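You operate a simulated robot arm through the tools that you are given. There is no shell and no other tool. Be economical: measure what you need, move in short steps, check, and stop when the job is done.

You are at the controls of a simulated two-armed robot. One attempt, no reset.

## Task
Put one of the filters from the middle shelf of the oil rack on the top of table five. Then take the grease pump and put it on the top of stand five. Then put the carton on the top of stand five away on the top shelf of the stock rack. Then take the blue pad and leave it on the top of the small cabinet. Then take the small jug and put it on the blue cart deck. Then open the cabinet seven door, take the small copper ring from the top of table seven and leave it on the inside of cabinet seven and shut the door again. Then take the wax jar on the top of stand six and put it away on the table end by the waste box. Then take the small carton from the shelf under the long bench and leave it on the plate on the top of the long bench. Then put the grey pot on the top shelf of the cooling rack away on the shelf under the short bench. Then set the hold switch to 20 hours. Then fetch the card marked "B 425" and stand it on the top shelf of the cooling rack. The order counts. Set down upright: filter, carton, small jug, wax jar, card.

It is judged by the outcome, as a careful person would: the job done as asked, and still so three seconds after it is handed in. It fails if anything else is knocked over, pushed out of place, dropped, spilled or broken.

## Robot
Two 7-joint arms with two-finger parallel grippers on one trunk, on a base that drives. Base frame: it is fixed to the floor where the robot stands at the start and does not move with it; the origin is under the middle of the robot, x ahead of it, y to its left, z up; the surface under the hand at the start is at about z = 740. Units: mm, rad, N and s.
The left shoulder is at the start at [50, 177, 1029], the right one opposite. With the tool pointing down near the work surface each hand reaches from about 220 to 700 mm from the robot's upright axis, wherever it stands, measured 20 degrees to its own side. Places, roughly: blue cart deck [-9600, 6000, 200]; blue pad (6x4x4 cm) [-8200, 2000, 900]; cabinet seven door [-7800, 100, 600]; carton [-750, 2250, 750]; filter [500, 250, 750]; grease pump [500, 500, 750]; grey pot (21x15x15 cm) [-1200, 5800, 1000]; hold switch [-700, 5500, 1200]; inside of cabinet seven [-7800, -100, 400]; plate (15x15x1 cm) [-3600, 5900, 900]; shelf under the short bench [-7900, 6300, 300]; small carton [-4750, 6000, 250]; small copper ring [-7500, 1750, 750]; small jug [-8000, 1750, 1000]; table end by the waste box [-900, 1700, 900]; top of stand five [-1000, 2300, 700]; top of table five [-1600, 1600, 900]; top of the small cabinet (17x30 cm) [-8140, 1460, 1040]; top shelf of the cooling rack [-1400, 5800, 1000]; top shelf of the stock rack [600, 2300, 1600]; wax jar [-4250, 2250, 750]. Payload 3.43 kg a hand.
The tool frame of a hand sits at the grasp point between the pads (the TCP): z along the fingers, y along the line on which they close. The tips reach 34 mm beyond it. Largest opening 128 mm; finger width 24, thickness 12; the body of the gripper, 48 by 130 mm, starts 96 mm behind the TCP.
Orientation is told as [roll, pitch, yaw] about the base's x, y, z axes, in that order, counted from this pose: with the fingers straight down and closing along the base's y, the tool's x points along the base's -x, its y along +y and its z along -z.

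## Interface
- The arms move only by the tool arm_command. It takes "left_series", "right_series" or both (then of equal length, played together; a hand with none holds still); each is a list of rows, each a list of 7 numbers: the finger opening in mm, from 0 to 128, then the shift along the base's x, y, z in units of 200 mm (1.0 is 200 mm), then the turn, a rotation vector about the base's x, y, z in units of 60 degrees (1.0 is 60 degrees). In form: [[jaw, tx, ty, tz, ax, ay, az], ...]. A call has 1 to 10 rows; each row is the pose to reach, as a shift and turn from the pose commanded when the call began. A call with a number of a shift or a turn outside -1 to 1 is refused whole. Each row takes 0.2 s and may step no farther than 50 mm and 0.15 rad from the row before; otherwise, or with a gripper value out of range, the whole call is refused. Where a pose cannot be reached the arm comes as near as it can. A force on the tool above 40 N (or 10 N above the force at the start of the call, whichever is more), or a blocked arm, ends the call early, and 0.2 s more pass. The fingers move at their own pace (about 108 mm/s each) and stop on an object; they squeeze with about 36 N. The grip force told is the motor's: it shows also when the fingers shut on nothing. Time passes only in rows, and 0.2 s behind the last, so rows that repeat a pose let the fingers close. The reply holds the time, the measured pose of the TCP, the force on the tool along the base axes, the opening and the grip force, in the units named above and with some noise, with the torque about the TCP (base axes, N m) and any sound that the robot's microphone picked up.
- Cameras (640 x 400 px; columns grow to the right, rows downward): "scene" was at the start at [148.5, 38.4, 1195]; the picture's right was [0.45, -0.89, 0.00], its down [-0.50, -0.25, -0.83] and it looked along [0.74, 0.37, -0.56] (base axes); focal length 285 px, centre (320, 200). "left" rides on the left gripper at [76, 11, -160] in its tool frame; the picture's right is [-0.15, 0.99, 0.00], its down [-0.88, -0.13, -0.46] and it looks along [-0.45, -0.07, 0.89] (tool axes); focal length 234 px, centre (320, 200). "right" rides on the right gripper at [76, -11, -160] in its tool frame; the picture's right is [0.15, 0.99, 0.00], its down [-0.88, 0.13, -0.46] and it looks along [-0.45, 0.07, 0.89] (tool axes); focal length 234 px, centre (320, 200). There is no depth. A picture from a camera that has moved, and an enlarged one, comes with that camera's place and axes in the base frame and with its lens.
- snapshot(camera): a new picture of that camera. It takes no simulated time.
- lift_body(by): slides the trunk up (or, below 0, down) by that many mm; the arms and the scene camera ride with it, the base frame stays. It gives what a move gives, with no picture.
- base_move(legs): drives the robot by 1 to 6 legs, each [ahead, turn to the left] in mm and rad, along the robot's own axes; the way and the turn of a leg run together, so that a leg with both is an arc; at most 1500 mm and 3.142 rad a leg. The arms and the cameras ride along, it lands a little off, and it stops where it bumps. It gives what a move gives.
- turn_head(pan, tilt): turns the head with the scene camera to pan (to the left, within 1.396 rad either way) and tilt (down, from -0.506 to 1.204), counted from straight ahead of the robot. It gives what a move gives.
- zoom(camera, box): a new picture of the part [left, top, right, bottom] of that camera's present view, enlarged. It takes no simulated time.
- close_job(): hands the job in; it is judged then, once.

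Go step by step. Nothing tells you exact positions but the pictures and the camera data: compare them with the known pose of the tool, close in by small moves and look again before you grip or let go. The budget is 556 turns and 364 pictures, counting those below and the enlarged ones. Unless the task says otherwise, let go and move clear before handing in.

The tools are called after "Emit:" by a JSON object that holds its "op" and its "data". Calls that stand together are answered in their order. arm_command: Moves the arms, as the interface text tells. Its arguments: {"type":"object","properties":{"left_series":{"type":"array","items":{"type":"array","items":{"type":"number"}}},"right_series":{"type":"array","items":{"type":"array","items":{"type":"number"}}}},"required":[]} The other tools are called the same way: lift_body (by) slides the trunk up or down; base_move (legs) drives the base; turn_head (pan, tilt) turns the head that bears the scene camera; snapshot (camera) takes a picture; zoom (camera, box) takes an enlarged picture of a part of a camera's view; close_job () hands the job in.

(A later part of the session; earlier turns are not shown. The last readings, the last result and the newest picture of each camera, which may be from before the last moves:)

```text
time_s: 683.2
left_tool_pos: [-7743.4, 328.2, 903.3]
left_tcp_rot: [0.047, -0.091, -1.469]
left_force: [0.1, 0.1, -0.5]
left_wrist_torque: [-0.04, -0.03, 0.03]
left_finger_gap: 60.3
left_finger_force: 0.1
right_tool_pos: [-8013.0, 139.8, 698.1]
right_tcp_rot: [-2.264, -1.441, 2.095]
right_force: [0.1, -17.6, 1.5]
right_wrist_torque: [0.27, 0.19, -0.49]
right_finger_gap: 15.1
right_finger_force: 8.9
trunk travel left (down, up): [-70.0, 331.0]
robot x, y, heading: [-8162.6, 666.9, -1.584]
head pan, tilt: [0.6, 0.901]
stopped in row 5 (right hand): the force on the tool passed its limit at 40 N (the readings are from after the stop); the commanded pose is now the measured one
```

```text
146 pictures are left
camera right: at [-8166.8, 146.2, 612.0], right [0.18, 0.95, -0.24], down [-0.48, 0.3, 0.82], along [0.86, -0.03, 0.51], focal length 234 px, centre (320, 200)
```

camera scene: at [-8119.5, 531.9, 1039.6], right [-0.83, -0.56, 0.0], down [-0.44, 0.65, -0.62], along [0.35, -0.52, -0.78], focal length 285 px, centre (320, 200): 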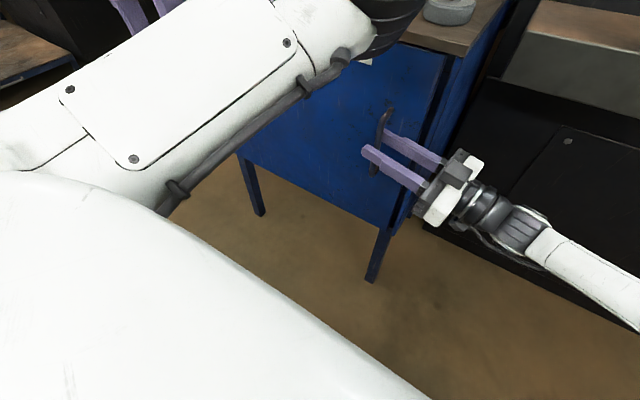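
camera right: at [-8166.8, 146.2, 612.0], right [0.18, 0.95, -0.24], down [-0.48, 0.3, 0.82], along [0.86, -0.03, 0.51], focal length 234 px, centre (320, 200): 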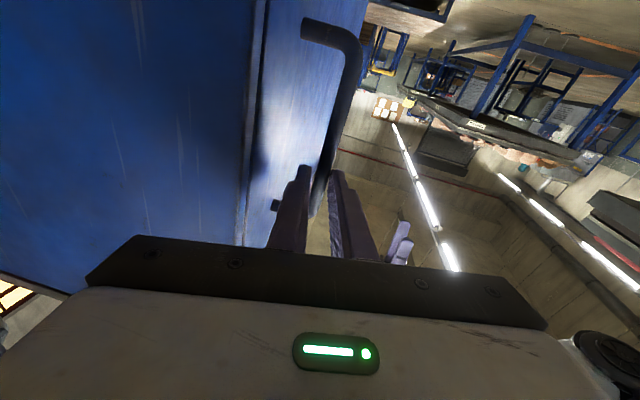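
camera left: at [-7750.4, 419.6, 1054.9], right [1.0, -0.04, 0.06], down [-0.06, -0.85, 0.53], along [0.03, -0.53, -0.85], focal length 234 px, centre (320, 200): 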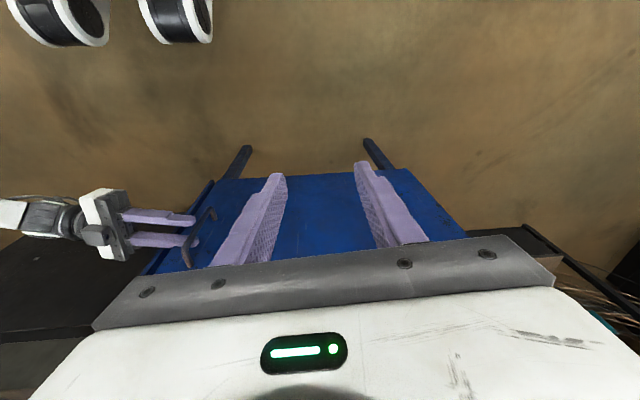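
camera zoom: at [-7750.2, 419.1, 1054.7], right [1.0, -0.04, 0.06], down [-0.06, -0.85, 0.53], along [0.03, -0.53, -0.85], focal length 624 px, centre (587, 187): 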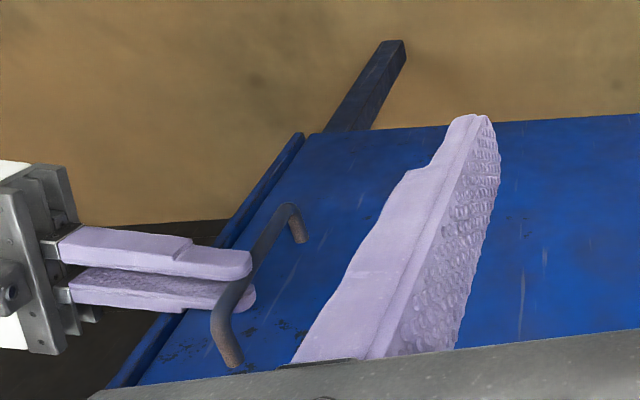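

The rear finger is properly behind the bar; the catch just needs a brisk pull. I'll give a quicker tug, continuing along the arc if it frees.

Emit:
{"op": "arm_command", "data": {"right_series": [[5, 0, 0.24, 0, 0, 0, 0], [5, 0.01, 0.4, 0, 0, 0, 0], [5, 0.02, 0.5, 0, 0, 0, 0]]}}

Emit:
{"op": "zoom", "data": {"camera": "left", "box": [60, 130, 340, 305]}}

```text
time_s: 683.6
left_tool_pos: [-7744.7, 327.1, 902.9]
left_tcp_rot: [0.044, -0.09, -1.468]
left_force: [0.1, 0.9, 0.2]
left_wrist_torque: [0.0, 0.0, -0.01]
left_finger_gap: 59.8
left_finger_force: 0.1
right_tool_pos: [-8019.8, 140.8, 698.7]
right_tcp_rot: [-2.222, -1.45, 2.019]
right_force: [0.0, -19.8, -0.8]
right_wrist_torque: [0.35, 0.28, -0.54]
right_finger_gap: 16.1
right_finger_force: 9.3
trunk travel left (down, up): [-70.0, 331.0]
robot x, y, heading: [-8158.0, 664.5, -1.584]
head pan, tilt: [0.6, 0.901]
stopped in row 1 (right hand): the force on the tool passed its limit at 51 N (the readings are from after the stop); the commanded pose is now the measured one
```

```text
2.29 times, centred on (200, 218) of left
camera zoom: at [-7750.0, 418.3, 1054.5], right [1.0, -0.04, 0.06], down [-0.06, -0.85, 0.53], along [0.03, -0.53, -0.85], focal length 535 px, centre (594, 160)
```

zoom: 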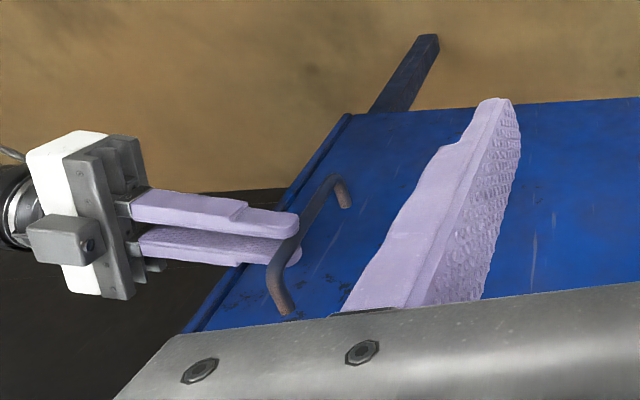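

The door has relatched, and the arm's force limit is just below the catch's strength. A base reverse gave a bigger pull before; with the hook in place it can't slip, so I'll use the base.

Emit:
{"op": "base_move", "data": {"legs": [[-70, 0]]}}

Emit:
{"op": "zoom", "data": {"camera": "left", "box": [60, 130, 340, 305]}}

```text
time_s: 684.4
left_tool_pos: [-7743.1, 348.1, 903.0]
left_tcp_rot: [0.045, -0.092, -1.468]
left_force: [-0.2, 0.1, -0.3]
left_wrist_torque: [-0.04, -0.02, 0.01]
left_finger_gap: 60.0
left_finger_force: 0.0
right_tool_pos: [-8023.2, 153.5, 697.4]
right_tcp_rot: [-2.18, -1.453, 1.953]
right_force: [0.2, -0.4, 0.1]
right_wrist_torque: [0.01, -0.01, 0.0]
right_finger_gap: 5.4
right_finger_force: 0.0
trunk travel left (down, up): [-70.0, 331.0]
robot x, y, heading: [-8159.2, 688.6, -1.579]
head pan, tilt: [0.6, 0.901]
stopped in leg 1: the force on the tool passed its limit at 68 N (the readings are from after the stop); the commanded pose is now the measured one
```

```text
2.29 times, centred on (200, 218) of left
camera zoom: at [-7749.6, 439.9, 1054.7], right [1.0, -0.04, 0.06], down [-0.06, -0.85, 0.53], along [0.03, -0.53, -0.85], focal length 535 px, centre (594, 160)
```

zoom: 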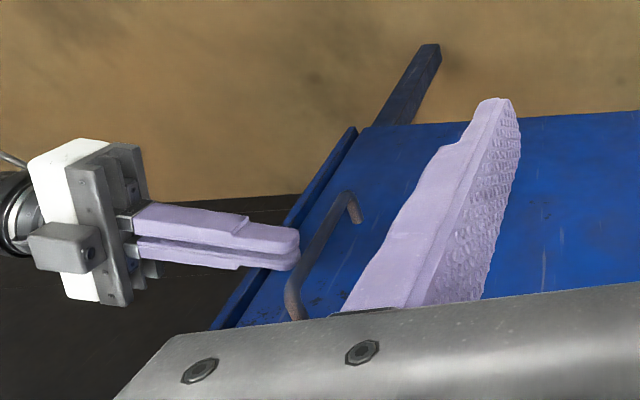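

The hook slipped off because it had crept outward, but the peak was 68 N. I'll check whether the door is ajar.

Emit:
{"op": "turn_head", "data": {"pan": 0.2, "tilt": 0.6}}

Emit:
{"op": "zoom", "data": {"camera": "scene", "box": [220, 150, 420, 275]}}

```text
time_s: 685.3
left_tool_pos: [-7743.7, 349.1, 902.9]
left_tcp_rot: [0.046, -0.091, -1.468]
left_force: [0.5, 0.8, -0.1]
left_wrist_torque: [-0.01, -0.02, -0.03]
left_finger_gap: 59.8
left_finger_force: 0.1
right_tool_pos: [-8021.9, 153.6, 699.0]
right_tcp_rot: [-2.176, -1.455, 1.954]
right_force: [0.1, -0.3, 1.3]
right_wrist_torque: [-0.02, -0.03, 0.0]
right_finger_gap: 4.9
right_finger_force: 0.1
trunk travel left (down, up): [-70.0, 331.0]
robot x, y, heading: [-8157.0, 685.6, -1.578]
head pan, tilt: [0.201, 0.6]
```

```text
3.20 times, centred on (320, 212) of scene
camera zoom: at [-8144.1, 528.5, 1064.4], right [-0.98, -0.19, 0.0], down [-0.11, 0.56, -0.82], along [0.16, -0.81, -0.57], focal length 913 px, centre (320, 160)
```

zoom: 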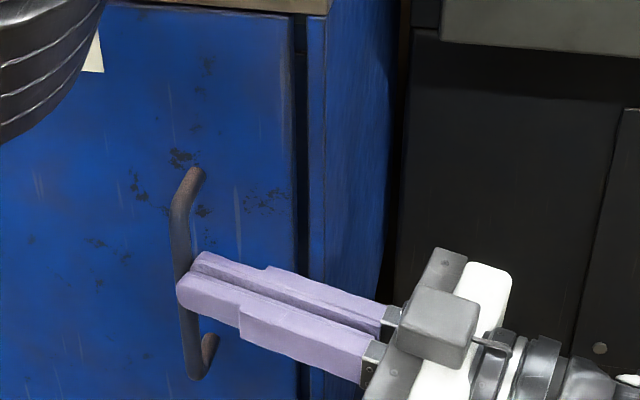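

Emit:
{"op": "snapshot", "data": {"camera": "right"}}

```text
142 pictures are left
camera right: at [-8177.5, 169.8, 614.9], right [0.23, 0.94, -0.24], down [-0.45, 0.32, 0.83], along [0.86, -0.08, 0.5], focal length 234 px, centre (320, 200)
```

right: 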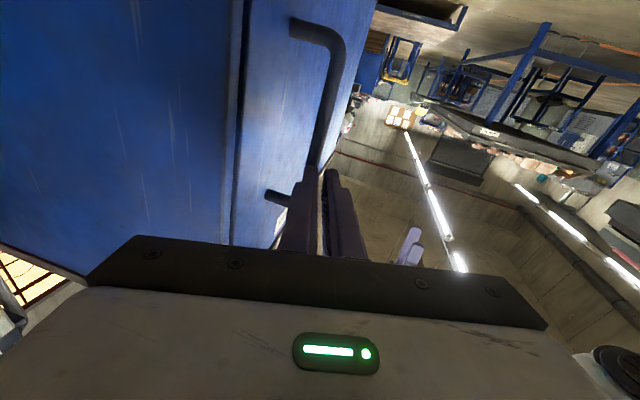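

Comparing frames, the handle and door edge shifted sideways together with no change of scale when my finger pressed the bar in +x. So this is a sliding door, and it opens toward +x. I'll test by pushing the bar in +x with closed fingers.

Emit:
{"op": "arm_command", "data": {"right_series": [[0, -0.2, 0, 0, 0, 0, 0], [0, -0.2, -0.05, 0, 0, 0, 0], [0, -0.05, -0.05, 0, 0, 0, 0], [0, 0.1, -0.05, 0, 0, 0, 0], [0, 0.2, -0.05, 0, 0, 0, 0], [0, 0.3, -0.05, 0, 0, 0, 0], [0, 0.4, -0.05, 0, 0, 0, 0]]}}

Emit:
{"op": "snapshot", "data": {"camera": "scene"}}

```text
time_s: 686.9
left_tool_pos: [-7743.6, 348.9, 903.9]
left_tcp_rot: [0.045, -0.092, -1.468]
left_force: [1.0, -0.2, -0.5]
left_wrist_torque: [0.02, -0.03, -0.03]
left_finger_gap: 60.0
left_finger_force: 0.0
right_tool_pos: [-7942.3, 144.2, 699.6]
right_tcp_rot: [-2.182, -1.452, 1.958]
right_force: [1.1, 0.1, 0.1]
right_wrist_torque: [0.01, -0.01, -0.04]
right_finger_gap: 0.1
right_finger_force: 32.6
trunk travel left (down, up): [-70.0, 331.0]
robot x, y, heading: [-8159.9, 687.9, -1.582]
head pan, tilt: [0.201, 0.6]
```

```text
141 pictures are left
camera scene: at [-8144.1, 528.5, 1064.4], right [-0.98, -0.19, 0.0], down [-0.11, 0.55, -0.83], along [0.16, -0.81, -0.56], focal length 285 px, centre (320, 200)
```

scene: 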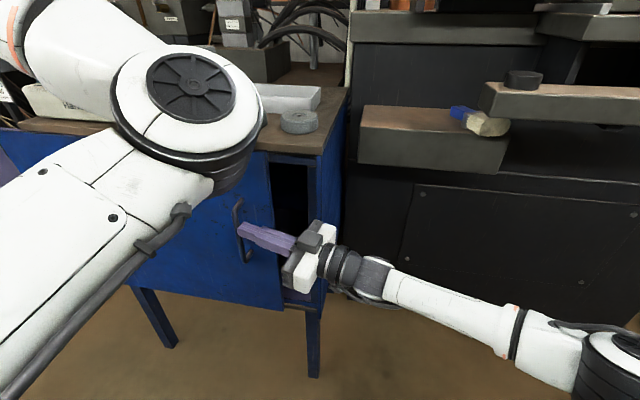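

Confirmed: it slides open freely. I'll keep pushing in +x.

Emit:
{"op": "arm_command", "data": {"right_series": [[0, 0.12, 0, 0, 0, 0, 0], [0, 0.25, 0, 0, 0, 0, 0], [0, 0.38, 0, 0, 0, 0, 0], [0, 0.5, 0, 0, 0, 0, 0], [0, 0.62, 0, 0, 0, 0, 0], [0, 0.75, 0, 0, 0, 0, 0], [0, 0.88, 0, 0, 0, 0, 0], [0, 1.0, 0, 0, 0, 0, 0]]}}

Emit:
{"op": "snapshot", "data": {"camera": "scene"}}

```text
time_s: 688.1
left_tool_pos: [-7744.4, 350.4, 903.1]
left_tcp_rot: [0.043, -0.091, -1.466]
left_force: [0.1, 0.0, -0.7]
left_wrist_torque: [0.01, 0.01, -0.01]
left_finger_gap: 60.0
left_finger_force: 0.1
right_tool_pos: [-7859.8, 116.7, 688.6]
right_tcp_rot: [-2.009, -1.444, 1.754]
right_force: [-2.9, 13.4, 2.2]
right_wrist_torque: [0.07, -0.07, 0.37]
right_finger_gap: 0.0
right_finger_force: 33.0
right hand out of reach, approached as far as the arm can: row 6
trunk travel left (down, up): [-70.0, 331.0]
robot x, y, heading: [-8160.7, 687.3, -1.582]
head pan, tilt: [0.201, 0.6]
stopped in row 6 (right hand): the force on the tool passed its limit at 48 N (the readings are from after the stop); the commanded pose is now the measured one
```

```text
140 pictures are left
camera scene: at [-8144.1, 529.6, 1064.6], right [-0.98, -0.19, 0.0], down [-0.11, 0.55, -0.83], along [0.16, -0.81, -0.56], focal length 285 px, centre (320, 200)
```

scene: 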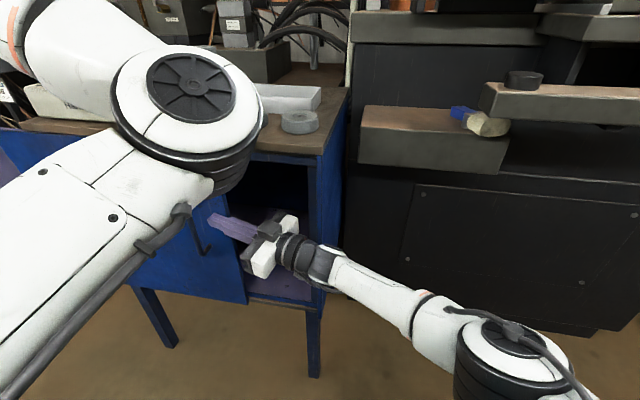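

The door is open about 170 mm. For a wider opening I'll use the left hand (fingers down) to push the bar further; first I'll retract the right hand.

Emit:
{"op": "arm_command", "data": {"right_series": [[0, -0.2, 0.1, 0, 0, 0, 0], [0, -0.4, 0.25, 0, 0, 0, 0], [0, -0.6, 0.4, 0, 0, 0, 0], [0, -0.8, 0.55, 0, 0, 0, 0], [0, -1.0, 0.65, 0, 0, 0, 0]], "left_series": [[0, -0.15, 0, 0, 0, 0, 0], [0, -0.3, 0, 0, 0, 0, 0], [0, -0.45, 0, 0, 0, 0, 0], [0, -0.6, 0, 0, 0, 0, 0], [0, -0.7, 0, 0, 0, 0, 0]]}}

Emit:
{"op": "arm_command", "data": {"left_series": [[0, 0, 0, -0.2, 0, 0, 0], [0, 0, 0, -0.4, 0, 0, 0], [0, 0, 0, -0.6, 0, 0, 0], [0, 0, 0, -0.8, 0, 0, 0], [0, 0, 0, -0.95, 0, 0, 0]]}}

Emit:
{"op": "snapshot", "data": {"camera": "scene"}}

```text
time_s: 689.3
left_tool_pos: [-7746.5, 357.2, 901.8]
left_tcp_rot: [0.036, -0.087, -1.434]
left_force: [0.8, -0.4, 0.5]
left_wrist_torque: [0.07, 0.01, -0.03]
left_finger_gap: 0.0
left_finger_force: 33.2
left hand out of reach, approached as far as the arm can: row 1, 2, 3, 4, 5
right_tool_pos: [-8058.5, 248.1, 686.4]
right_tcp_rot: [-1.997, -1.444, 1.739]
right_force: [-0.5, -0.1, 0.1]
right_wrist_torque: [0.02, 0.0, 0.02]
right_finger_gap: 0.2
right_finger_force: 33.2
trunk travel left (down, up): [-70.0, 331.0]
robot x, y, heading: [-8159.1, 684.8, -1.582]
head pan, tilt: [0.201, 0.6]
```

```text
time_s: 690.5
left_tool_pos: [-7740.1, 349.9, 718.1]
left_tcp_rot: [0.049, -0.107, -1.433]
left_force: [-0.4, -0.5, 0.0]
left_wrist_torque: [0.01, -0.04, 0.0]
left_finger_gap: 0.2
left_finger_force: 32.8
left hand out of reach, approached as far as the arm can: row 3, 4, 5
right_tool_pos: [-8058.1, 247.9, 686.6]
right_tcp_rot: [-1.999, -1.444, 1.74]
right_force: [0.1, 0.1, 0.0]
right_wrist_torque: [-0.03, 0.0, -0.01]
right_finger_gap: 0.0
right_finger_force: 33.9
trunk travel left (down, up): [-70.0, 331.0]
robot x, y, heading: [-8161.1, 686.6, -1.582]
head pan, tilt: [0.201, 0.6]
```

```text
139 pictures are left
camera scene: at [-8143.9, 528.7, 1064.5], right [-0.98, -0.19, 0.0], down [-0.11, 0.55, -0.83], along [0.16, -0.81, -0.56], focal length 285 px, centre (320, 200)
```

scene: 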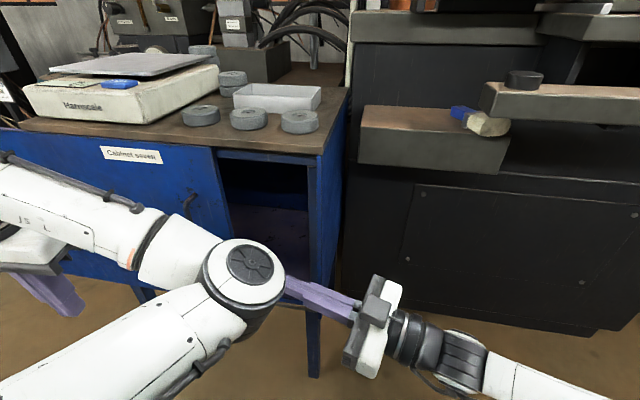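

The left arm can't get there. I'll instead raise the trunk, shift the base 240 mm in +x, and push again with the right hand.

Emit:
{"op": "lift_body", "data": {"by": 325}}

Emit:
{"op": "base_move", "data": {"legs": [[0, 1.57], [240, 0], [0, -1.57]]}}

Emit:
{"op": "lift_body", "data": {"by": -325}}

Emit:
{"op": "snapshot", "data": {"camera": "scene"}}

```text
time_s: 693.7
left_tool_pos: [-7740.0, 352.8, 1041.4]
left_tcp_rot: [0.058, -0.093, -1.435]
left_force: [0.4, 0.5, -0.7]
left_wrist_torque: [0.0, 0.01, 0.0]
left_finger_gap: 0.0
left_finger_force: 33.2
right_tool_pos: [-8058.9, 247.6, 1011.6]
right_tcp_rot: [-1.998, -1.444, 1.74]
right_force: [0.2, -1.1, -0.5]
right_wrist_torque: [0.0, -0.02, 0.03]
right_finger_gap: 0.0
right_finger_force: 33.2
trunk travel left (down, up): [-395.0, 6.0]
robot x, y, heading: [-8158.5, 684.0, -1.582]
head pan, tilt: [0.201, 0.6]
```

```text
time_s: 703.1
left_tool_pos: [-7510.4, 334.7, 1039.9]
left_tcp_rot: [0.058, -0.092, -1.462]
left_force: [-1.0, 0.2, -0.3]
left_wrist_torque: [0.01, 0.0, -0.02]
left_finger_gap: 0.0
left_finger_force: 33.3
right_tool_pos: [-7833.1, 237.9, 1010.5]
right_tcp_rot: [-2.002, -1.445, 1.715]
right_force: [-0.1, 0.9, -0.6]
right_wrist_torque: [0.01, 0.01, 0.01]
right_finger_gap: 0.1
right_finger_force: 33.0
trunk travel left (down, up): [-395.0, 6.0]
robot x, y, heading: [-7918.8, 681.3, -1.607]
head pan, tilt: [0.201, 0.6]
```

```text
time_s: 706.3
left_tool_pos: [-7508.9, 335.4, 716.1]
left_tcp_rot: [0.059, -0.095, -1.46]
left_force: [0.1, -0.3, 0.3]
left_wrist_torque: [0.0, 0.01, -0.03]
left_finger_gap: 0.0
left_finger_force: 33.2
right_tool_pos: [-7833.4, 239.3, 686.1]
right_tcp_rot: [-2.001, -1.445, 1.714]
right_force: [0.7, 0.5, 0.3]
right_wrist_torque: [0.02, -0.01, 0.0]
right_finger_gap: 0.1
right_finger_force: 33.1
trunk travel left (down, up): [-70.0, 331.0]
robot x, y, heading: [-7923.8, 681.6, -1.612]
head pan, tilt: [0.201, 0.6]
```

```text
138 pictures are left
camera scene: at [-7911.0, 521.7, 1064.5], right [-0.99, -0.16, 0.0], down [-0.09, 0.56, -0.83], along [0.13, -0.81, -0.56], focal length 285 px, centre (320, 200)
```

scene: 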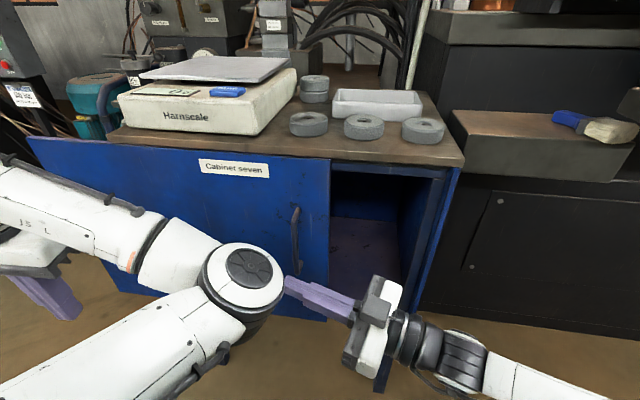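

The door (panel) has slid left; the bar is now at x about -7806. I'll get behind it and push on.

Emit:
{"op": "arm_command", "data": {"right_series": [[0, -0.2, 0, 0, 0, 0, 0], [0, -0.3, -0.15, 0, 0, 0, 0], [0, -0.3, -0.35, 0, 0, 0, 0], [0, -0.3, -0.47, 0, 0, 0, 0], [0, -0.15, -0.47, 0, 0, 0, 0], [0, 0, -0.47, 0, 0, 0, 0], [0, 0.15, -0.47, 0, 0, 0, 0], [0, 0.3, -0.47, 0, 0, 0, 0], [0, 0.45, -0.47, 0, 0, 0, 0], [0, 0.6, -0.47, 0, 0, 0, 0]]}}

Emit:
{"op": "arm_command", "data": {"right_series": [[0, 0.12, 0, 0, 0, 0, 0], [0, 0.25, 0, 0, 0, 0, 0], [0, 0.38, 0, 0, 0, 0, 0], [0, 0.5, 0, 0, 0, 0, 0]]}}

Emit:
{"op": "snapshot", "data": {"camera": "scene"}}

```text
time_s: 708.5
left_tool_pos: [-7509.1, 334.6, 716.5]
left_tcp_rot: [0.059, -0.091, -1.459]
left_force: [0.8, 0.9, 0.5]
left_wrist_torque: [0.02, 0.0, -0.01]
left_finger_gap: 0.1
left_finger_force: 33.8
right_tool_pos: [-7713.4, 141.2, 683.5]
right_tcp_rot: [-1.988, -1.447, 1.698]
right_force: [-0.7, -0.6, 0.0]
right_wrist_torque: [-0.02, 0.01, 0.0]
right_finger_gap: 0.1
right_finger_force: 33.5
trunk travel left (down, up): [-70.0, 331.0]
robot x, y, heading: [-7921.7, 678.5, -1.607]
head pan, tilt: [0.201, 0.6]
```

```text
time_s: 709.5
left_tool_pos: [-7508.9, 335.9, 714.3]
left_tcp_rot: [0.059, -0.092, -1.458]
left_force: [-0.6, -0.2, -0.2]
left_wrist_torque: [-0.01, -0.02, 0.02]
left_finger_gap: 0.1
left_finger_force: 32.9
right_tool_pos: [-7612.2, 146.2, 688.5]
right_tcp_rot: [-2.014, -1.444, 1.727]
right_force: [-0.7, -0.8, 0.1]
right_wrist_torque: [0.0, 0.0, -0.02]
right_finger_gap: 0.2
right_finger_force: 32.6
trunk travel left (down, up): [-70.0, 331.0]
robot x, y, heading: [-7923.9, 681.4, -1.61]
head pan, tilt: [0.201, 0.6]
```

```text
137 pictures are left
camera scene: at [-7910.9, 521.7, 1064.5], right [-0.99, -0.16, 0.0], down [-0.09, 0.56, -0.83], along [0.13, -0.81, -0.56], focal length 285 px, centre (320, 200)
```

scene: 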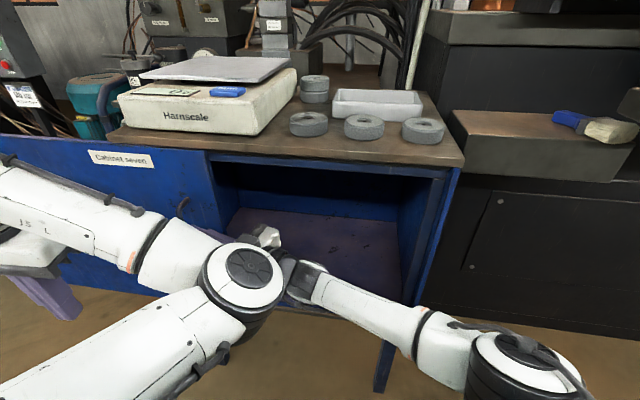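

The door is open about 400 mm, and the cabinet floor is visible inside. Now for the ring: I'll retract, raise the trunk and drive out to the corridor, where I can straighten both arms.

Emit:
{"op": "arm_command", "data": {"right_series": [[0, -0.2, 0.1, 0, 0, 0, 0], [0, -0.4, 0.2, 0, 0, 0, 0], [0, -0.6, 0.35, 0, 0, 0, 0], [0, -0.8, 0.5, 0, 0, 0, 0]]}}

Emit:
{"op": "lift_body", "data": {"by": 330}}

Emit:
{"op": "base_move", "data": {"legs": [[0, 1.6], [1400, 0]]}}

Emit:
{"op": "turn_head", "data": {"pan": 0.0, "tilt": 0.5}}

Emit:
{"op": "snapshot", "data": {"camera": "scene"}}

```text
time_s: 710.5
left_tool_pos: [-7509.5, 335.6, 715.4]
left_tcp_rot: [0.059, -0.093, -1.459]
left_force: [0.6, -0.7, -0.9]
left_wrist_torque: [0.02, -0.01, 0.02]
left_finger_gap: 0.1
left_finger_force: 33.4
right_tool_pos: [-7774.4, 242.5, 687.1]
right_tcp_rot: [-2.001, -1.446, 1.712]
right_force: [-1.0, -0.1, -0.2]
right_wrist_torque: [0.02, -0.02, -0.04]
right_finger_gap: 0.0
right_finger_force: 33.2
trunk travel left (down, up): [-70.0, 331.0]
robot x, y, heading: [-7923.8, 680.6, -1.612]
head pan, tilt: [0.201, 0.6]
```

```text
time_s: 713.8
left_tool_pos: [-7509.7, 335.1, 1046.1]
left_tcp_rot: [0.059, -0.092, -1.46]
left_force: [-0.2, -0.4, -0.5]
left_wrist_torque: [0.0, -0.03, 0.03]
left_finger_gap: 0.2
left_finger_force: 32.6
right_tool_pos: [-7772.7, 242.8, 1016.6]
right_tcp_rot: [-2.0, -1.446, 1.714]
right_force: [-0.4, 0.6, -0.4]
right_wrist_torque: [-0.01, -0.01, -0.03]
right_finger_gap: 0.0
right_finger_force: 33.0
trunk travel left (down, up): [-400.0, 1.0]
robot x, y, heading: [-7923.1, 683.8, -1.602]
head pan, tilt: [0.201, 0.6]
```

```text
time_s: 724.7
left_tool_pos: [-6208.7, 1149.0, 1045.9]
left_tcp_rot: [0.062, -0.092, 0.176]
left_force: [0.2, 0.0, -0.1]
left_wrist_torque: [-0.02, -0.02, 0.01]
left_finger_gap: 0.1
left_finger_force: 33.3
right_tool_pos: [-6100.8, 890.0, 1017.0]
right_tcp_rot: [-2.0, -1.446, -2.936]
right_force: [-0.6, 0.5, -0.5]
right_wrist_torque: [0.0, -0.01, 0.02]
right_finger_gap: 0.2
right_finger_force: 33.0
trunk travel left (down, up): [-400.0, 1.0]
robot x, y, heading: [-6527.2, 713.7, 0.033]
head pan, tilt: [0.201, 0.6]
```

```text
time_s: 725.4
left_tool_pos: [-6209.3, 1148.8, 1046.1]
left_tcp_rot: [0.06, -0.091, 0.179]
left_force: [-0.5, 0.3, 0.0]
left_wrist_torque: [0.0, 0.0, 0.0]
left_finger_gap: 0.0
left_finger_force: 32.6
right_tool_pos: [-6100.8, 889.6, 1016.7]
right_tcp_rot: [-2.001, -1.446, -2.936]
right_force: [-0.4, -0.5, 0.8]
right_wrist_torque: [0.02, -0.01, 0.01]
right_finger_gap: 0.1
right_finger_force: 32.6
trunk travel left (down, up): [-400.0, 1.0]
robot x, y, heading: [-6524.7, 714.3, 0.028]
head pan, tilt: [0.0, 0.499]
```

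```text
136 pictures are left
camera scene: at [-6367.1, 717.4, 1403.5], right [0.03, -1.0, 0.0], down [-0.48, -0.01, -0.88], along [0.88, 0.02, -0.48], focal length 285 px, centre (320, 200)
```

scene: 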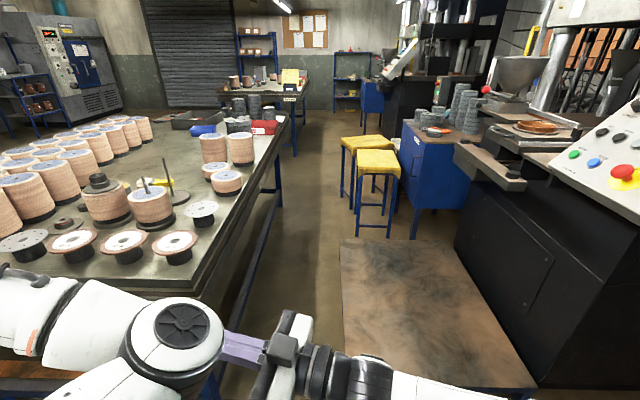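

I'm in the corridor. First I'll unwind the right hand to fingers-down at its own side, away from the left elbow.

Emit:
{"op": "arm_command", "data": {"right_series": [[30, -0.04, -0.1, 0.05, -0.06, 0.085, -0.066], [60, -0.08, -0.22, 0.1, -0.12, 0.17, -0.132], [60, -0.12, -0.34, 0.16, -0.181, 0.255, -0.198], [60, -0.16, -0.46, 0.22, -0.241, 0.34, -0.2645], [60, -0.2, -0.59, 0.28, -0.301, 0.424, -0.331], [60, -0.24, -0.72, 0.34, -0.3615, 0.509, -0.397], [60, -0.28, -0.85, 0.42, -0.422, 0.594, -0.463], [60, -0.3, -0.98, 0.5, -0.482, 0.679, -0.529]]}}

Emit:
{"op": "arm_command", "data": {"right_series": [[60, -0.04, -0.12, 0.05, -0.06, 0.085, -0.066], [60, -0.08, -0.24, 0.1, -0.12, 0.17, -0.132], [60, -0.12, -0.36, 0.16, -0.181, 0.255, -0.198], [60, -0.16, -0.48, 0.22, -0.241, 0.34, -0.2645], [60, -0.2, -0.6, 0.28, -0.301, 0.424, -0.331], [60, -0.24, -0.72, 0.34, -0.3615, 0.509, -0.397], [60, -0.28, -0.84, 0.42, -0.422, 0.594, -0.463], [60, -0.3, -0.96, 0.5, -0.482, 0.679, -0.529]]}}

Emit:
{"op": "base_move", "data": {"legs": [[0, 1.54], [800, 0]]}}

Emit:
{"op": "turn_head", "data": {"pan": 0.9, "tilt": 0.7}}

Emit:
{"op": "snapshot", "data": {"camera": "scene"}}

```text
time_s: 727.2
left_tool_pos: [-6208.8, 1149.0, 1046.7]
left_tcp_rot: [0.058, -0.092, 0.174]
left_force: [0.2, 0.8, 0.1]
left_wrist_torque: [0.0, 0.0, 0.0]
left_finger_gap: 0.3
left_finger_force: 33.4
right_tool_pos: [-6154.8, 695.3, 1121.9]
right_tcp_rot: [0.352, -0.798, 0.438]
right_force: [0.3, -0.3, 0.4]
right_wrist_torque: [-0.02, -0.02, 0.02]
right_finger_gap: 59.8
right_finger_force: 0.1
right hand out of reach, approached as far as the arm can: row 7, 8
trunk travel left (down, up): [-400.0, 1.0]
robot x, y, heading: [-6525.0, 714.7, 0.027]
head pan, tilt: [0.0, 0.499]
```

```text
time_s: 729.0
left_tool_pos: [-6210.4, 1149.1, 1046.4]
left_tcp_rot: [0.059, -0.092, 0.175]
left_force: [0.3, 0.4, 0.2]
left_wrist_torque: [-0.01, -0.01, -0.02]
left_finger_gap: 0.0
left_finger_force: 32.9
right_tool_pos: [-6212.3, 503.8, 1218.8]
right_tcp_rot: [-0.001, 0.001, -0.001]
right_force: [0.1, -0.8, -0.5]
right_wrist_torque: [0.02, 0.03, -0.01]
right_finger_gap: 60.0
right_finger_force: 0.0
trunk travel left (down, up): [-400.0, 1.0]
robot x, y, heading: [-6529.6, 713.4, 0.027]
head pan, tilt: [0.0, 0.499]
```

```text
time_s: 737.1
left_tool_pos: [-6953.9, 1852.8, 1046.2]
left_tcp_rot: [0.06, -0.094, 1.723]
left_force: [0.3, 0.6, -0.1]
left_wrist_torque: [0.03, 0.0, -0.01]
left_finger_gap: 0.1
left_finger_force: 32.9
right_tool_pos: [-6309.4, 1834.0, 1218.2]
right_tcp_rot: [-0.001, 0.002, 1.544]
right_force: [-0.2, -0.2, -0.7]
right_wrist_torque: [-0.04, 0.01, 0.02]
right_finger_gap: 60.0
right_finger_force: 0.0
trunk travel left (down, up): [-400.0, 1.0]
robot x, y, heading: [-6529.1, 1524.6, 1.57]
head pan, tilt: [0.0, 0.499]
```

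```text
time_s: 738.3
left_tool_pos: [-6954.0, 1854.0, 1045.7]
left_tcp_rot: [0.058, -0.093, 1.723]
left_force: [-0.5, 0.3, -0.1]
left_wrist_torque: [-0.01, -0.01, 0.01]
left_finger_gap: 0.0
left_finger_force: 32.8
right_tool_pos: [-6309.2, 1833.1, 1219.0]
right_tcp_rot: [0.0, -0.002, 1.543]
right_force: [-0.1, -0.1, 0.1]
right_wrist_torque: [-0.02, -0.01, -0.01]
right_finger_gap: 60.0
right_finger_force: 0.0
trunk travel left (down, up): [-400.0, 1.0]
robot x, y, heading: [-6525.1, 1524.9, 1.57]
head pan, tilt: [0.901, 0.7]
```

```text
135 pictures are left
camera scene: at [-6594.5, 1645.8, 1385.8], right [0.62, 0.78, 0.0], down [0.5, -0.4, -0.77], along [-0.6, 0.48, -0.64], focal length 285 px, centre (320, 200)
```

scene: 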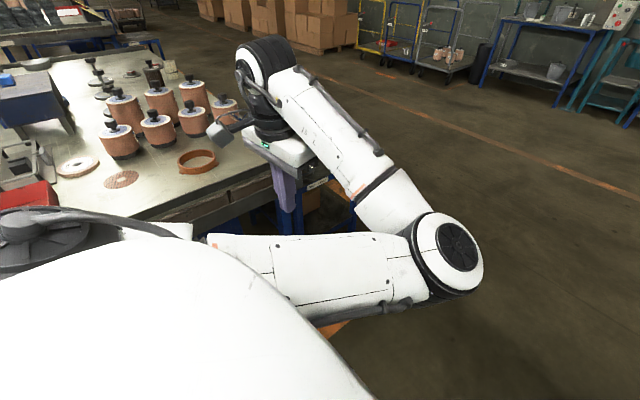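

I can see the left arm is folded with its elbow inward. I'll drive to the open aisle and unwind it there with room around.

Emit:
{"op": "base_move", "data": {"legs": [[1500, 0]]}}

Emit:
{"op": "arm_command", "data": {"left_series": [[60, -0.2, -0.1, 0.05, 0, 0, 0], [60, -0.4, -0.25, 0.1, 0, 0, 0], [60, -0.6, -0.4, 0.1, 0, 0, 0], [60, -0.8, -0.55, 0.1, 0, 0, 0], [60, -1.0, -0.7, 0.1, 0, 0, 0]]}}

Emit:
{"op": "arm_command", "data": {"left_series": [[60, -0.1, -0.2, 0, 0, 0, 0], [60, -0.2, -0.4, 0, 0, 0, 0], [60, -0.3, -0.6, 0, 0, 0, 0], [60, -0.3, -0.8, 0, 0, 0, 0], [60, -0.3, -1.0, 0, 0, 0, 0]]}}

Emit:
{"op": "snapshot", "data": {"camera": "scene"}}

```text
time_s: 745.7
left_tool_pos: [-6982.8, 3327.6, 1046.9]
left_tcp_rot: [0.059, -0.094, 1.751]
left_force: [0.5, 0.0, -0.2]
left_wrist_torque: [0.03, -0.01, 0.0]
left_finger_gap: 0.0
left_finger_force: 33.4
right_tool_pos: [-6337.5, 3325.4, 1217.7]
right_tcp_rot: [-0.001, -0.002, 1.57]
right_force: [0.2, -0.2, -0.4]
right_wrist_torque: [0.0, -0.01, 0.01]
right_finger_gap: 59.9
right_finger_force: 0.1
trunk travel left (down, up): [-400.0, 1.0]
robot x, y, heading: [-6547.6, 3009.1, 1.601]
head pan, tilt: [0.901, 0.7]
```

```text
refused: row 2 steps farther than a row can; nothing moved
```

```text
time_s: 746.9
left_tool_pos: [-7042.2, 3127.1, 1047.8]
left_tcp_rot: [0.061, -0.094, 1.75]
left_force: [-0.2, -0.8, -0.5]
left_wrist_torque: [0.02, -0.05, 0.0]
left_finger_gap: 59.9
left_finger_force: 0.0
right_tool_pos: [-6338.4, 3324.9, 1219.8]
right_tcp_rot: [-0.001, -0.001, 1.572]
right_force: [-0.3, -0.1, 0.3]
right_wrist_torque: [0.0, 0.01, 0.0]
right_finger_gap: 60.2
right_finger_force: 0.1
trunk travel left (down, up): [-400.0, 1.0]
robot x, y, heading: [-6545.6, 3014.6, 1.596]
head pan, tilt: [0.901, 0.7]
```

```text
134 pictures are left
camera scene: at [-6618.3, 3129.8, 1385.8], right [0.6, 0.8, 0.0], down [0.52, -0.39, -0.76], along [-0.61, 0.46, -0.64], focal length 285 px, centre (320, 200)
```

scene: 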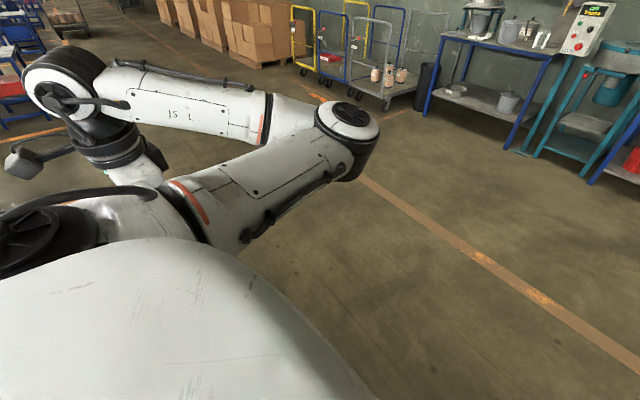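

The elbow is coming round. Continuing outward and back.

Emit:
{"op": "arm_command", "data": {"left_series": [[60, -0.2, -0.1, 0, 0, 0, 0], [60, -0.4, -0.2, 0, 0, 0, 0], [60, -0.6, -0.3, 0, 0, 0, 0], [60, -0.7, -0.5, 0, 0, 0, 0], [60, -0.7, -0.7, -0.05, 0, 0, 0], [60, -0.7, -0.8, -0.2, 0, 0, 0], [60, -0.7, -0.8, -0.4, 0, 0, 0], [60, -0.7, -0.8, -0.6, 0, 0, 0], [60, -0.7, -0.8, -0.8, 0, 0, 0], [60, -0.7, -0.8, -1.0, 0, 0, 0]]}}

Emit:
{"op": "snapshot", "data": {"camera": "scene"}}

```text
time_s: 749.1
left_tool_pos: [-7182.5, 2967.5, 849.3]
left_tcp_rot: [0.059, -0.093, 1.748]
left_force: [0.8, -0.2, -1.2]
left_wrist_torque: [0.03, -0.01, 0.02]
left_finger_gap: 59.9
left_finger_force: 0.0
right_tool_pos: [-6339.0, 3325.5, 1219.2]
right_tcp_rot: [0.002, -0.002, 1.571]
right_force: [-0.8, -0.2, -0.7]
right_wrist_torque: [-0.02, -0.03, -0.04]
right_finger_gap: 59.9
right_finger_force: 0.1
trunk travel left (down, up): [-400.0, 1.0]
robot x, y, heading: [-6547.8, 3012.5, 1.603]
head pan, tilt: [0.901, 0.7]
```

```text
133 pictures are left
camera scene: at [-6618.3, 3130.3, 1385.8], right [0.6, 0.8, 0.0], down [0.52, -0.39, -0.76], along [-0.61, 0.46, -0.64], focal length 285 px, centre (320, 200)
```

scene: 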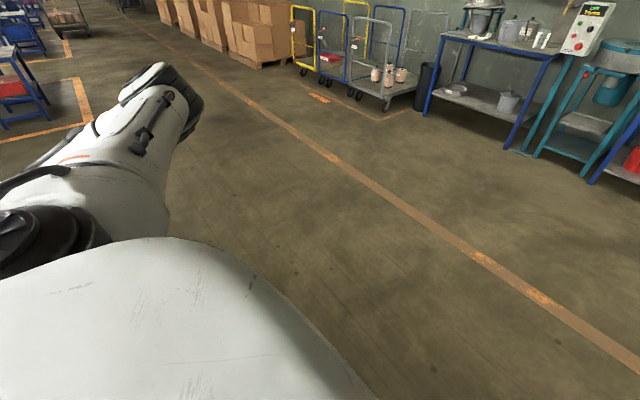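

The left arm is now out at the side in the good low-elbow posture. I'll bring it forward to a compact travel pose.

Emit:
{"op": "arm_command", "data": {"left_series": [[60, 0.12, 0.2, 0, 0, 0, 0], [60, 0.25, 0.4, 0, 0, 0, 0], [60, 0.4, 0.6, 0, 0, 0, 0], [60, 0.55, 0.8, 0, 0, 0, 0], [60, 0.7, 1.0, 0, 0, 0, 0]]}}

Emit:
{"op": "arm_command", "data": {"left_series": [[60, 0.12, 0.2, 0.1, 0, 0, -0.03], [60, 0.25, 0.4, 0.2, 0, 0, -0.06], [60, 0.4, 0.6, 0.3, 0, 0, -0.09], [60, 0.55, 0.8, 0.4, 0, 0, -0.12], [60, 0.7, 1.0, 0.5, 0, 0, -0.14]]}}

Emit:
{"op": "snapshot", "data": {"camera": "scene"}}

```text
time_s: 750.3
left_tool_pos: [-7043.9, 3169.9, 848.0]
left_tcp_rot: [0.061, -0.092, 1.753]
left_force: [-0.1, -0.8, 0.8]
left_wrist_torque: [0.02, -0.01, -0.01]
left_finger_gap: 60.2
left_finger_force: 0.2
right_tool_pos: [-6337.6, 3325.3, 1216.8]
right_tcp_rot: [-0.002, 0.002, 1.571]
right_force: [0.3, -0.6, -1.1]
right_wrist_torque: [0.0, 0.01, 0.03]
right_finger_gap: 60.2
right_finger_force: 0.1
trunk travel left (down, up): [-400.0, 1.0]
robot x, y, heading: [-6547.4, 3012.3, 1.602]
head pan, tilt: [0.901, 0.7]
```

```text
refused: row 1 steps farther than a row can; nothing moved
```

```text
132 pictures are left
camera scene: at [-6616.7, 3131.0, 1385.8], right [0.6, 0.8, 0.0], down [0.51, -0.39, -0.77], along [-0.61, 0.46, -0.64], focal length 285 px, centre (320, 200)
```

scene: 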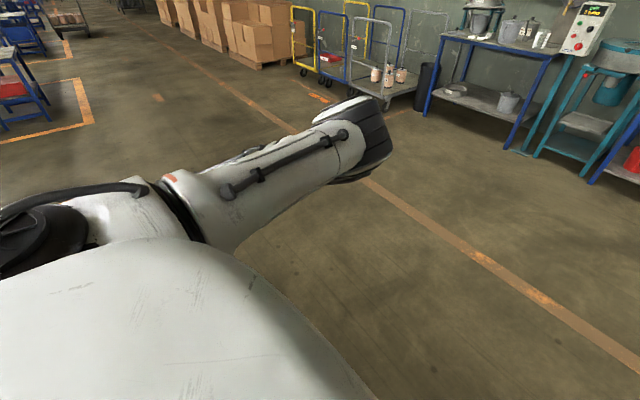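

The elbow still leads forward. I'll replicate the earlier sequence: back to the side, lower well down, then forward and up.

Emit:
{"op": "arm_command", "data": {"left_series": [[60, -0.13, -0.2, 0, 0, 0, 0], [60, -0.26, -0.4, 0, 0, 0, 0], [60, -0.39, -0.6, 0, 0, 0, 0], [60, -0.52, -0.8, 0, 0, 0, 0], [60, -0.52, -0.8, -0.24, 0, 0, 0], [60, -0.52, -0.8, -0.48, 0, 0, 0], [60, -0.5, -0.8, -0.72, 0, 0, 0], [60, -0.45, -0.8, -0.96, 0, 0, 0]]}}

Emit:
{"op": "arm_command", "data": {"left_series": [[60, 0.03, 0, -0.24, 0, 0, 0], [60, 0.06, 0, -0.48, 0, 0, 0], [60, 0.06, 0.2, -0.55, 0, 0, 0], [60, 0.06, 0.4, -0.6, 0, 0, 0], [60, 0.1, 0.6, -0.6, 0, 0, 0], [60, 0.15, 0.8, -0.6, 0, 0, 0], [60, 0.2, 1.0, -0.6, 0, 0, 0]]}}

Emit:
{"op": "snapshot", "data": {"camera": "scene"}}

```text
time_s: 752.1
left_tool_pos: [-7135.0, 3009.9, 654.3]
left_tcp_rot: [0.06, -0.095, 1.751]
left_force: [-0.1, 0.0, -0.5]
left_wrist_torque: [-0.02, -0.01, -0.02]
left_finger_gap: 60.2
left_finger_force: 0.1
right_tool_pos: [-6338.3, 3326.8, 1218.6]
right_tcp_rot: [0.001, -0.003, 1.571]
right_force: [0.1, 1.3, -0.3]
right_wrist_torque: [0.0, -0.02, -0.01]
right_finger_gap: 60.0
right_finger_force: 0.0
trunk travel left (down, up): [-400.0, 1.0]
robot x, y, heading: [-6549.0, 3012.7, 1.6]
head pan, tilt: [0.901, 0.7]
```

```text
time_s: 753.7
left_tool_pos: [-7094.5, 3208.9, 534.5]
left_tcp_rot: [0.06, -0.093, 1.75]
left_force: [-0.2, 0.9, -0.7]
left_wrist_torque: [0.0, 0.02, -0.03]
left_finger_gap: 60.0
left_finger_force: 0.0
right_tool_pos: [-6337.4, 3326.9, 1218.2]
right_tcp_rot: [0.0, 0.0, 1.571]
right_force: [0.3, -0.5, 0.3]
right_wrist_torque: [0.01, -0.02, 0.02]
right_finger_gap: 60.0
right_finger_force: 0.0
trunk travel left (down, up): [-400.0, 1.0]
robot x, y, heading: [-6548.3, 3011.3, 1.595]
head pan, tilt: [0.901, 0.7]
```

```text
131 pictures are left
camera scene: at [-6617.8, 3130.8, 1385.8], right [0.6, 0.8, 0.0], down [0.52, -0.39, -0.76], along [-0.61, 0.46, -0.64], focal length 285 px, centre (320, 200)
```

scene: 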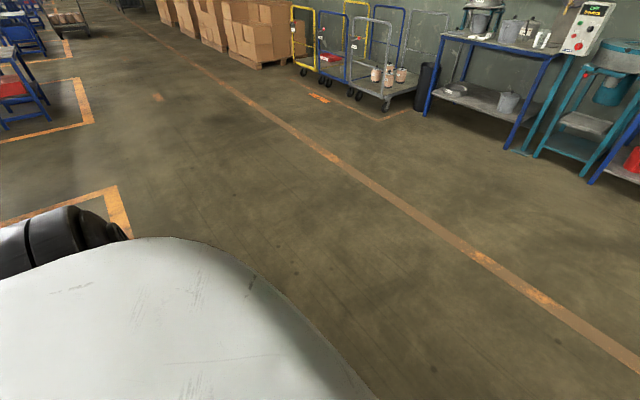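

Now the elbow is down. Forward and inward, then up to the travel height.

Emit:
{"op": "arm_command", "data": {"left_series": [[60, 0.15, 0.18, 0.05, 0, 0, 0], [60, 0.3, 0.36, 0.1, 0, 0, 0], [60, 0.45, 0.54, 0.15, 0, 0, 0], [60, 0.6, 0.7, 0.25, 0, 0, 0], [60, 0.7, 0.8, 0.4, 0, 0, 0], [60, 0.75, 0.9, 0.6, 0, 0, 0], [60, 0.8, 1.0, 0.8, 0, 0, 0], [60, 0.85, 1.0, 1.0, 0, 0, 0]]}}

Emit:
{"op": "arm_command", "data": {"left_series": [[60, 0.05, 0, 0.2, 0, 0, -0.03], [60, 0.1, 0, 0.4, 0, 0, -0.06], [60, 0.15, 0, 0.6, 0, 0, -0.09], [60, 0.2, 0, 0.8, 0, 0, -0.12], [60, 0.25, 0, 1.0, 0, 0, -0.14]]}}

Emit:
{"op": "arm_command", "data": {"left_series": [[60, 0.05, 0, 0.2, 0, 0.03, 0], [60, 0.1, 0, 0.4, 0, 0.06, 0], [60, 0.15, 0, 0.6, 0, 0.09, 0], [60, 0.15, 0, 0.8, 0, 0.09, 0]]}}

Emit:
{"op": "snapshot", "data": {"camera": "scene"}}

```text
time_s: 755.5
left_tool_pos: [-6920.6, 3410.1, 734.6]
left_tcp_rot: [0.06, -0.091, 1.75]
left_force: [0.3, 0.0, -0.4]
left_wrist_torque: [0.02, -0.03, -0.02]
left_finger_gap: 60.1
left_finger_force: 0.1
right_tool_pos: [-6337.4, 3326.0, 1218.4]
right_tcp_rot: [0.001, -0.001, 1.572]
right_force: [0.5, 0.6, 0.3]
right_wrist_torque: [-0.02, -0.02, -0.03]
right_finger_gap: 60.0
right_finger_force: 0.0
trunk travel left (down, up): [-400.0, 1.0]
robot x, y, heading: [-6547.7, 3009.0, 1.591]
head pan, tilt: [0.901, 0.7]
```

```text
time_s: 756.7
left_tool_pos: [-6906.1, 3422.6, 901.2]
left_tcp_rot: [0.093, -0.069, 1.613]
left_force: [0.3, 0.7, 0.6]
left_wrist_torque: [0.0, 0.0, -0.02]
left_finger_gap: 59.9
left_finger_force: 0.0
left hand out of reach, approached as far as the arm can: row 4, 5
right_tool_pos: [-6337.9, 3326.2, 1218.1]
right_tcp_rot: [0.001, 0.001, 1.571]
right_force: [-0.7, -0.2, -0.3]
right_wrist_torque: [-0.02, 0.01, 0.01]
right_finger_gap: 59.9
right_finger_force: 0.0
trunk travel left (down, up): [-400.0, 1.0]
robot x, y, heading: [-6547.2, 3012.4, 1.596]
head pan, tilt: [0.901, 0.7]
```

```text
time_s: 757.5
left_tool_pos: [-6937.8, 3406.9, 911.2]
left_tcp_rot: [0.201, 0.109, 1.627]
left_force: [-0.5, 0.0, -0.4]
left_wrist_torque: [0.02, 0.01, 0.03]
left_finger_gap: 60.0
left_finger_force: 0.0
left hand out of reach, approached as far as the arm can: row 1, 2, 3, 4
right_tool_pos: [-6338.5, 3326.3, 1218.8]
right_tcp_rot: [-0.001, -0.002, 1.571]
right_force: [-0.4, -0.1, 0.4]
right_wrist_torque: [0.0, -0.02, -0.04]
right_finger_gap: 60.1
right_finger_force: 0.0
trunk travel left (down, up): [-400.0, 1.0]
robot x, y, heading: [-6546.1, 3012.9, 1.601]
head pan, tilt: [0.901, 0.7]
stopped in row 4 (left hand): the arm was blocked; the commanded pose is now the measured one
```

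```text
130 pictures are left
camera scene: at [-6618.0, 3130.5, 1385.8], right [0.6, 0.8, 0.0], down [0.52, -0.39, -0.76], along [-0.61, 0.46, -0.64], focal length 285 px, centre (320, 200)
```

scene: 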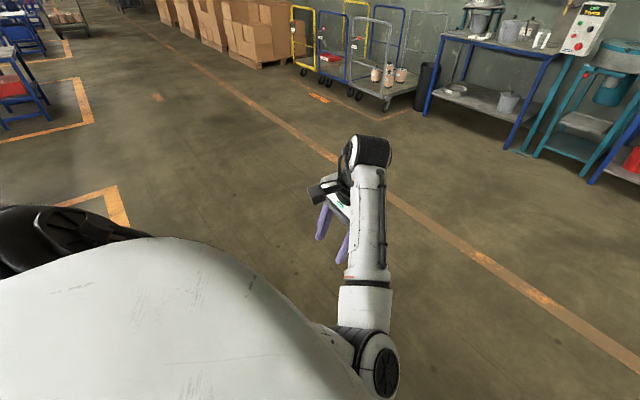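

The left arm is parked low in front, which would catch on table edges. I'll try to flip it back to its original elbow-out posture: via the side-low point with the hand turned left, then up.

Emit:
{"op": "arm_command", "data": {"left_series": [[60, -0.119, -0.125, -0.1125, 0, 0, 0], [60, -0.238, -0.25, -0.225, 0, 0, 0], [60, -0.357, -0.375, -0.3375, 0, 0, 0], [60, -0.476, -0.5, -0.45, 0, 0, 0], [60, -0.595, -0.625, -0.5625, 0, 0, 0], [60, -0.714, -0.75, -0.675, 0, 0, 0], [60, -0.833, -0.875, -0.7875, 0, 0, 0], [60, -0.95, -1.0, -0.9, 0, 0, 0]]}}

Emit:
{"op": "arm_command", "data": {"left_series": [[60, 0, -0.08, -0.13, 0, 0, 0.125], [60, 0, -0.16, -0.26, 0, 0, 0.25], [60, 0, -0.24, -0.39, 0, 0, 0.375], [60, 0, -0.32, -0.52, 0, 0, 0.5], [60, 0, -0.4, -0.65, 0, 0, 0.625], [60, 0, -0.48, -0.78, 0, 0, 0.75]]}}

Emit:
{"op": "arm_command", "data": {"left_series": [[60, 0, 0, -0.02, 0, 0, 0.125], [60, 0, 0, -0.04, 0, 0, 0.25], [60, 0, 0, -0.06, 0, 0, 0.375], [60, 0, 0, -0.06, 0, 0, 0.5], [60, 0, 0, -0.06, 0, 0, 0.625], [60, 0, 0, -0.06, 0, 0, 0.75]]}}

```text
time_s: 759.3
left_tool_pos: [-7125.0, 3206.0, 730.3]
left_tcp_rot: [0.196, 0.109, 1.624]
left_force: [0.2, -0.4, 0.3]
left_wrist_torque: [-0.03, -0.03, -0.01]
left_finger_gap: 59.9
left_finger_force: 0.1
right_tool_pos: [-6338.5, 3325.5, 1219.2]
right_tcp_rot: [0.002, -0.002, 1.57]
right_force: [-0.4, -0.2, 0.0]
right_wrist_torque: [0.0, 0.02, 0.0]
right_finger_gap: 60.1
right_finger_force: 0.0
trunk travel left (down, up): [-400.0, 1.0]
robot x, y, heading: [-6547.5, 3011.1, 1.596]
head pan, tilt: [0.901, 0.7]
```

```text
time_s: 760.7
left_tool_pos: [-7123.7, 3109.9, 573.2]
left_tcp_rot: [0.195, 0.108, 2.415]
left_force: [0.1, -1.0, 0.5]
left_wrist_torque: [-0.02, 0.01, 0.0]
left_finger_gap: 60.2
left_finger_force: 0.0
right_tool_pos: [-6338.7, 3326.3, 1219.0]
right_tcp_rot: [0.0, -0.001, 1.571]
right_force: [-0.3, -0.8, 0.6]
right_wrist_torque: [0.01, -0.01, 0.01]
right_finger_gap: 59.6
right_finger_force: 0.1
trunk travel left (down, up): [-400.0, 1.0]
robot x, y, heading: [-6546.6, 3013.7, 1.603]
head pan, tilt: [0.901, 0.7]
```

```text
time_s: 762.1
left_tool_pos: [-7124.2, 3113.5, 562.7]
left_tcp_rot: [0.196, 0.108, -3.083]
left_force: [-0.4, 0.0, 0.3]
left_wrist_torque: [-0.03, 0.02, 0.0]
left_finger_gap: 59.9
left_finger_force: 0.1
right_tool_pos: [-6336.9, 3326.2, 1218.4]
right_tcp_rot: [0.001, -0.003, 1.57]
right_force: [-0.7, 1.0, -1.0]
right_wrist_torque: [0.04, -0.04, 0.01]
right_finger_gap: 59.8
right_finger_force: 0.0
trunk travel left (down, up): [-400.0, 1.0]
robot x, y, heading: [-6546.9, 3010.7, 1.599]
head pan, tilt: [0.901, 0.7]
```

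Now move up and forward while keeping the hand turned left, then look.

Emit:
{"op": "arm_command", "data": {"left_series": [[60, 0.03, 0.12, 0.1, 0, 0, 0], [60, 0.06, 0.25, 0.22, 0, 0, 0], [60, 0.1, 0.4, 0.36, 0, 0, 0], [60, 0.15, 0.55, 0.5, 0, 0, 0], [60, 0.2, 0.7, 0.65, 0, 0, 0], [60, 0.28, 0.85, 0.8, 0, 0, 0], [60, 0.36, 1.0, 0.95, 0, 0, 0]]}}

Emit:
{"op": "snapshot", "data": {"camera": "scene"}}

```text
time_s: 763.7
left_tool_pos: [-7054.8, 3313.1, 754.8]
left_tcp_rot: [0.197, 0.109, -3.087]
left_force: [0.6, 0.2, -0.1]
left_wrist_torque: [-0.01, 0.04, -0.01]
left_finger_gap: 60.1
left_finger_force: 0.0
right_tool_pos: [-6337.1, 3326.7, 1218.8]
right_tcp_rot: [0.0, -0.001, 1.572]
right_force: [-0.4, 0.2, -0.5]
right_wrist_torque: [-0.01, 0.02, -0.02]
right_finger_gap: 60.2
right_finger_force: 0.2
trunk travel left (down, up): [-400.0, 1.0]
robot x, y, heading: [-6549.5, 3013.2, 1.598]
head pan, tilt: [0.901, 0.7]
```

```text
129 pictures are left
camera scene: at [-6617.4, 3130.8, 1385.8], right [0.6, 0.8, 0.0], down [0.52, -0.39, -0.77], along [-0.61, 0.46, -0.64], focal length 285 px, centre (320, 200)
```

scene: 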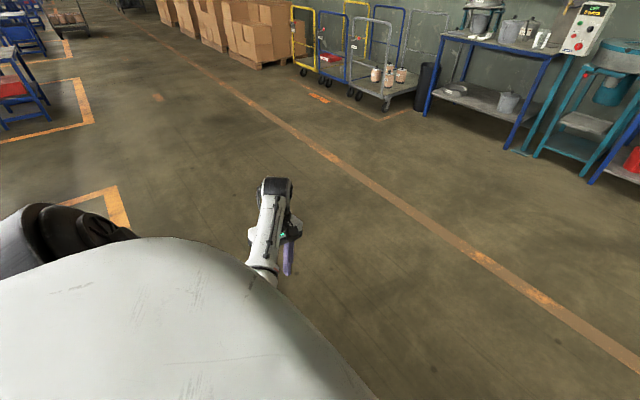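

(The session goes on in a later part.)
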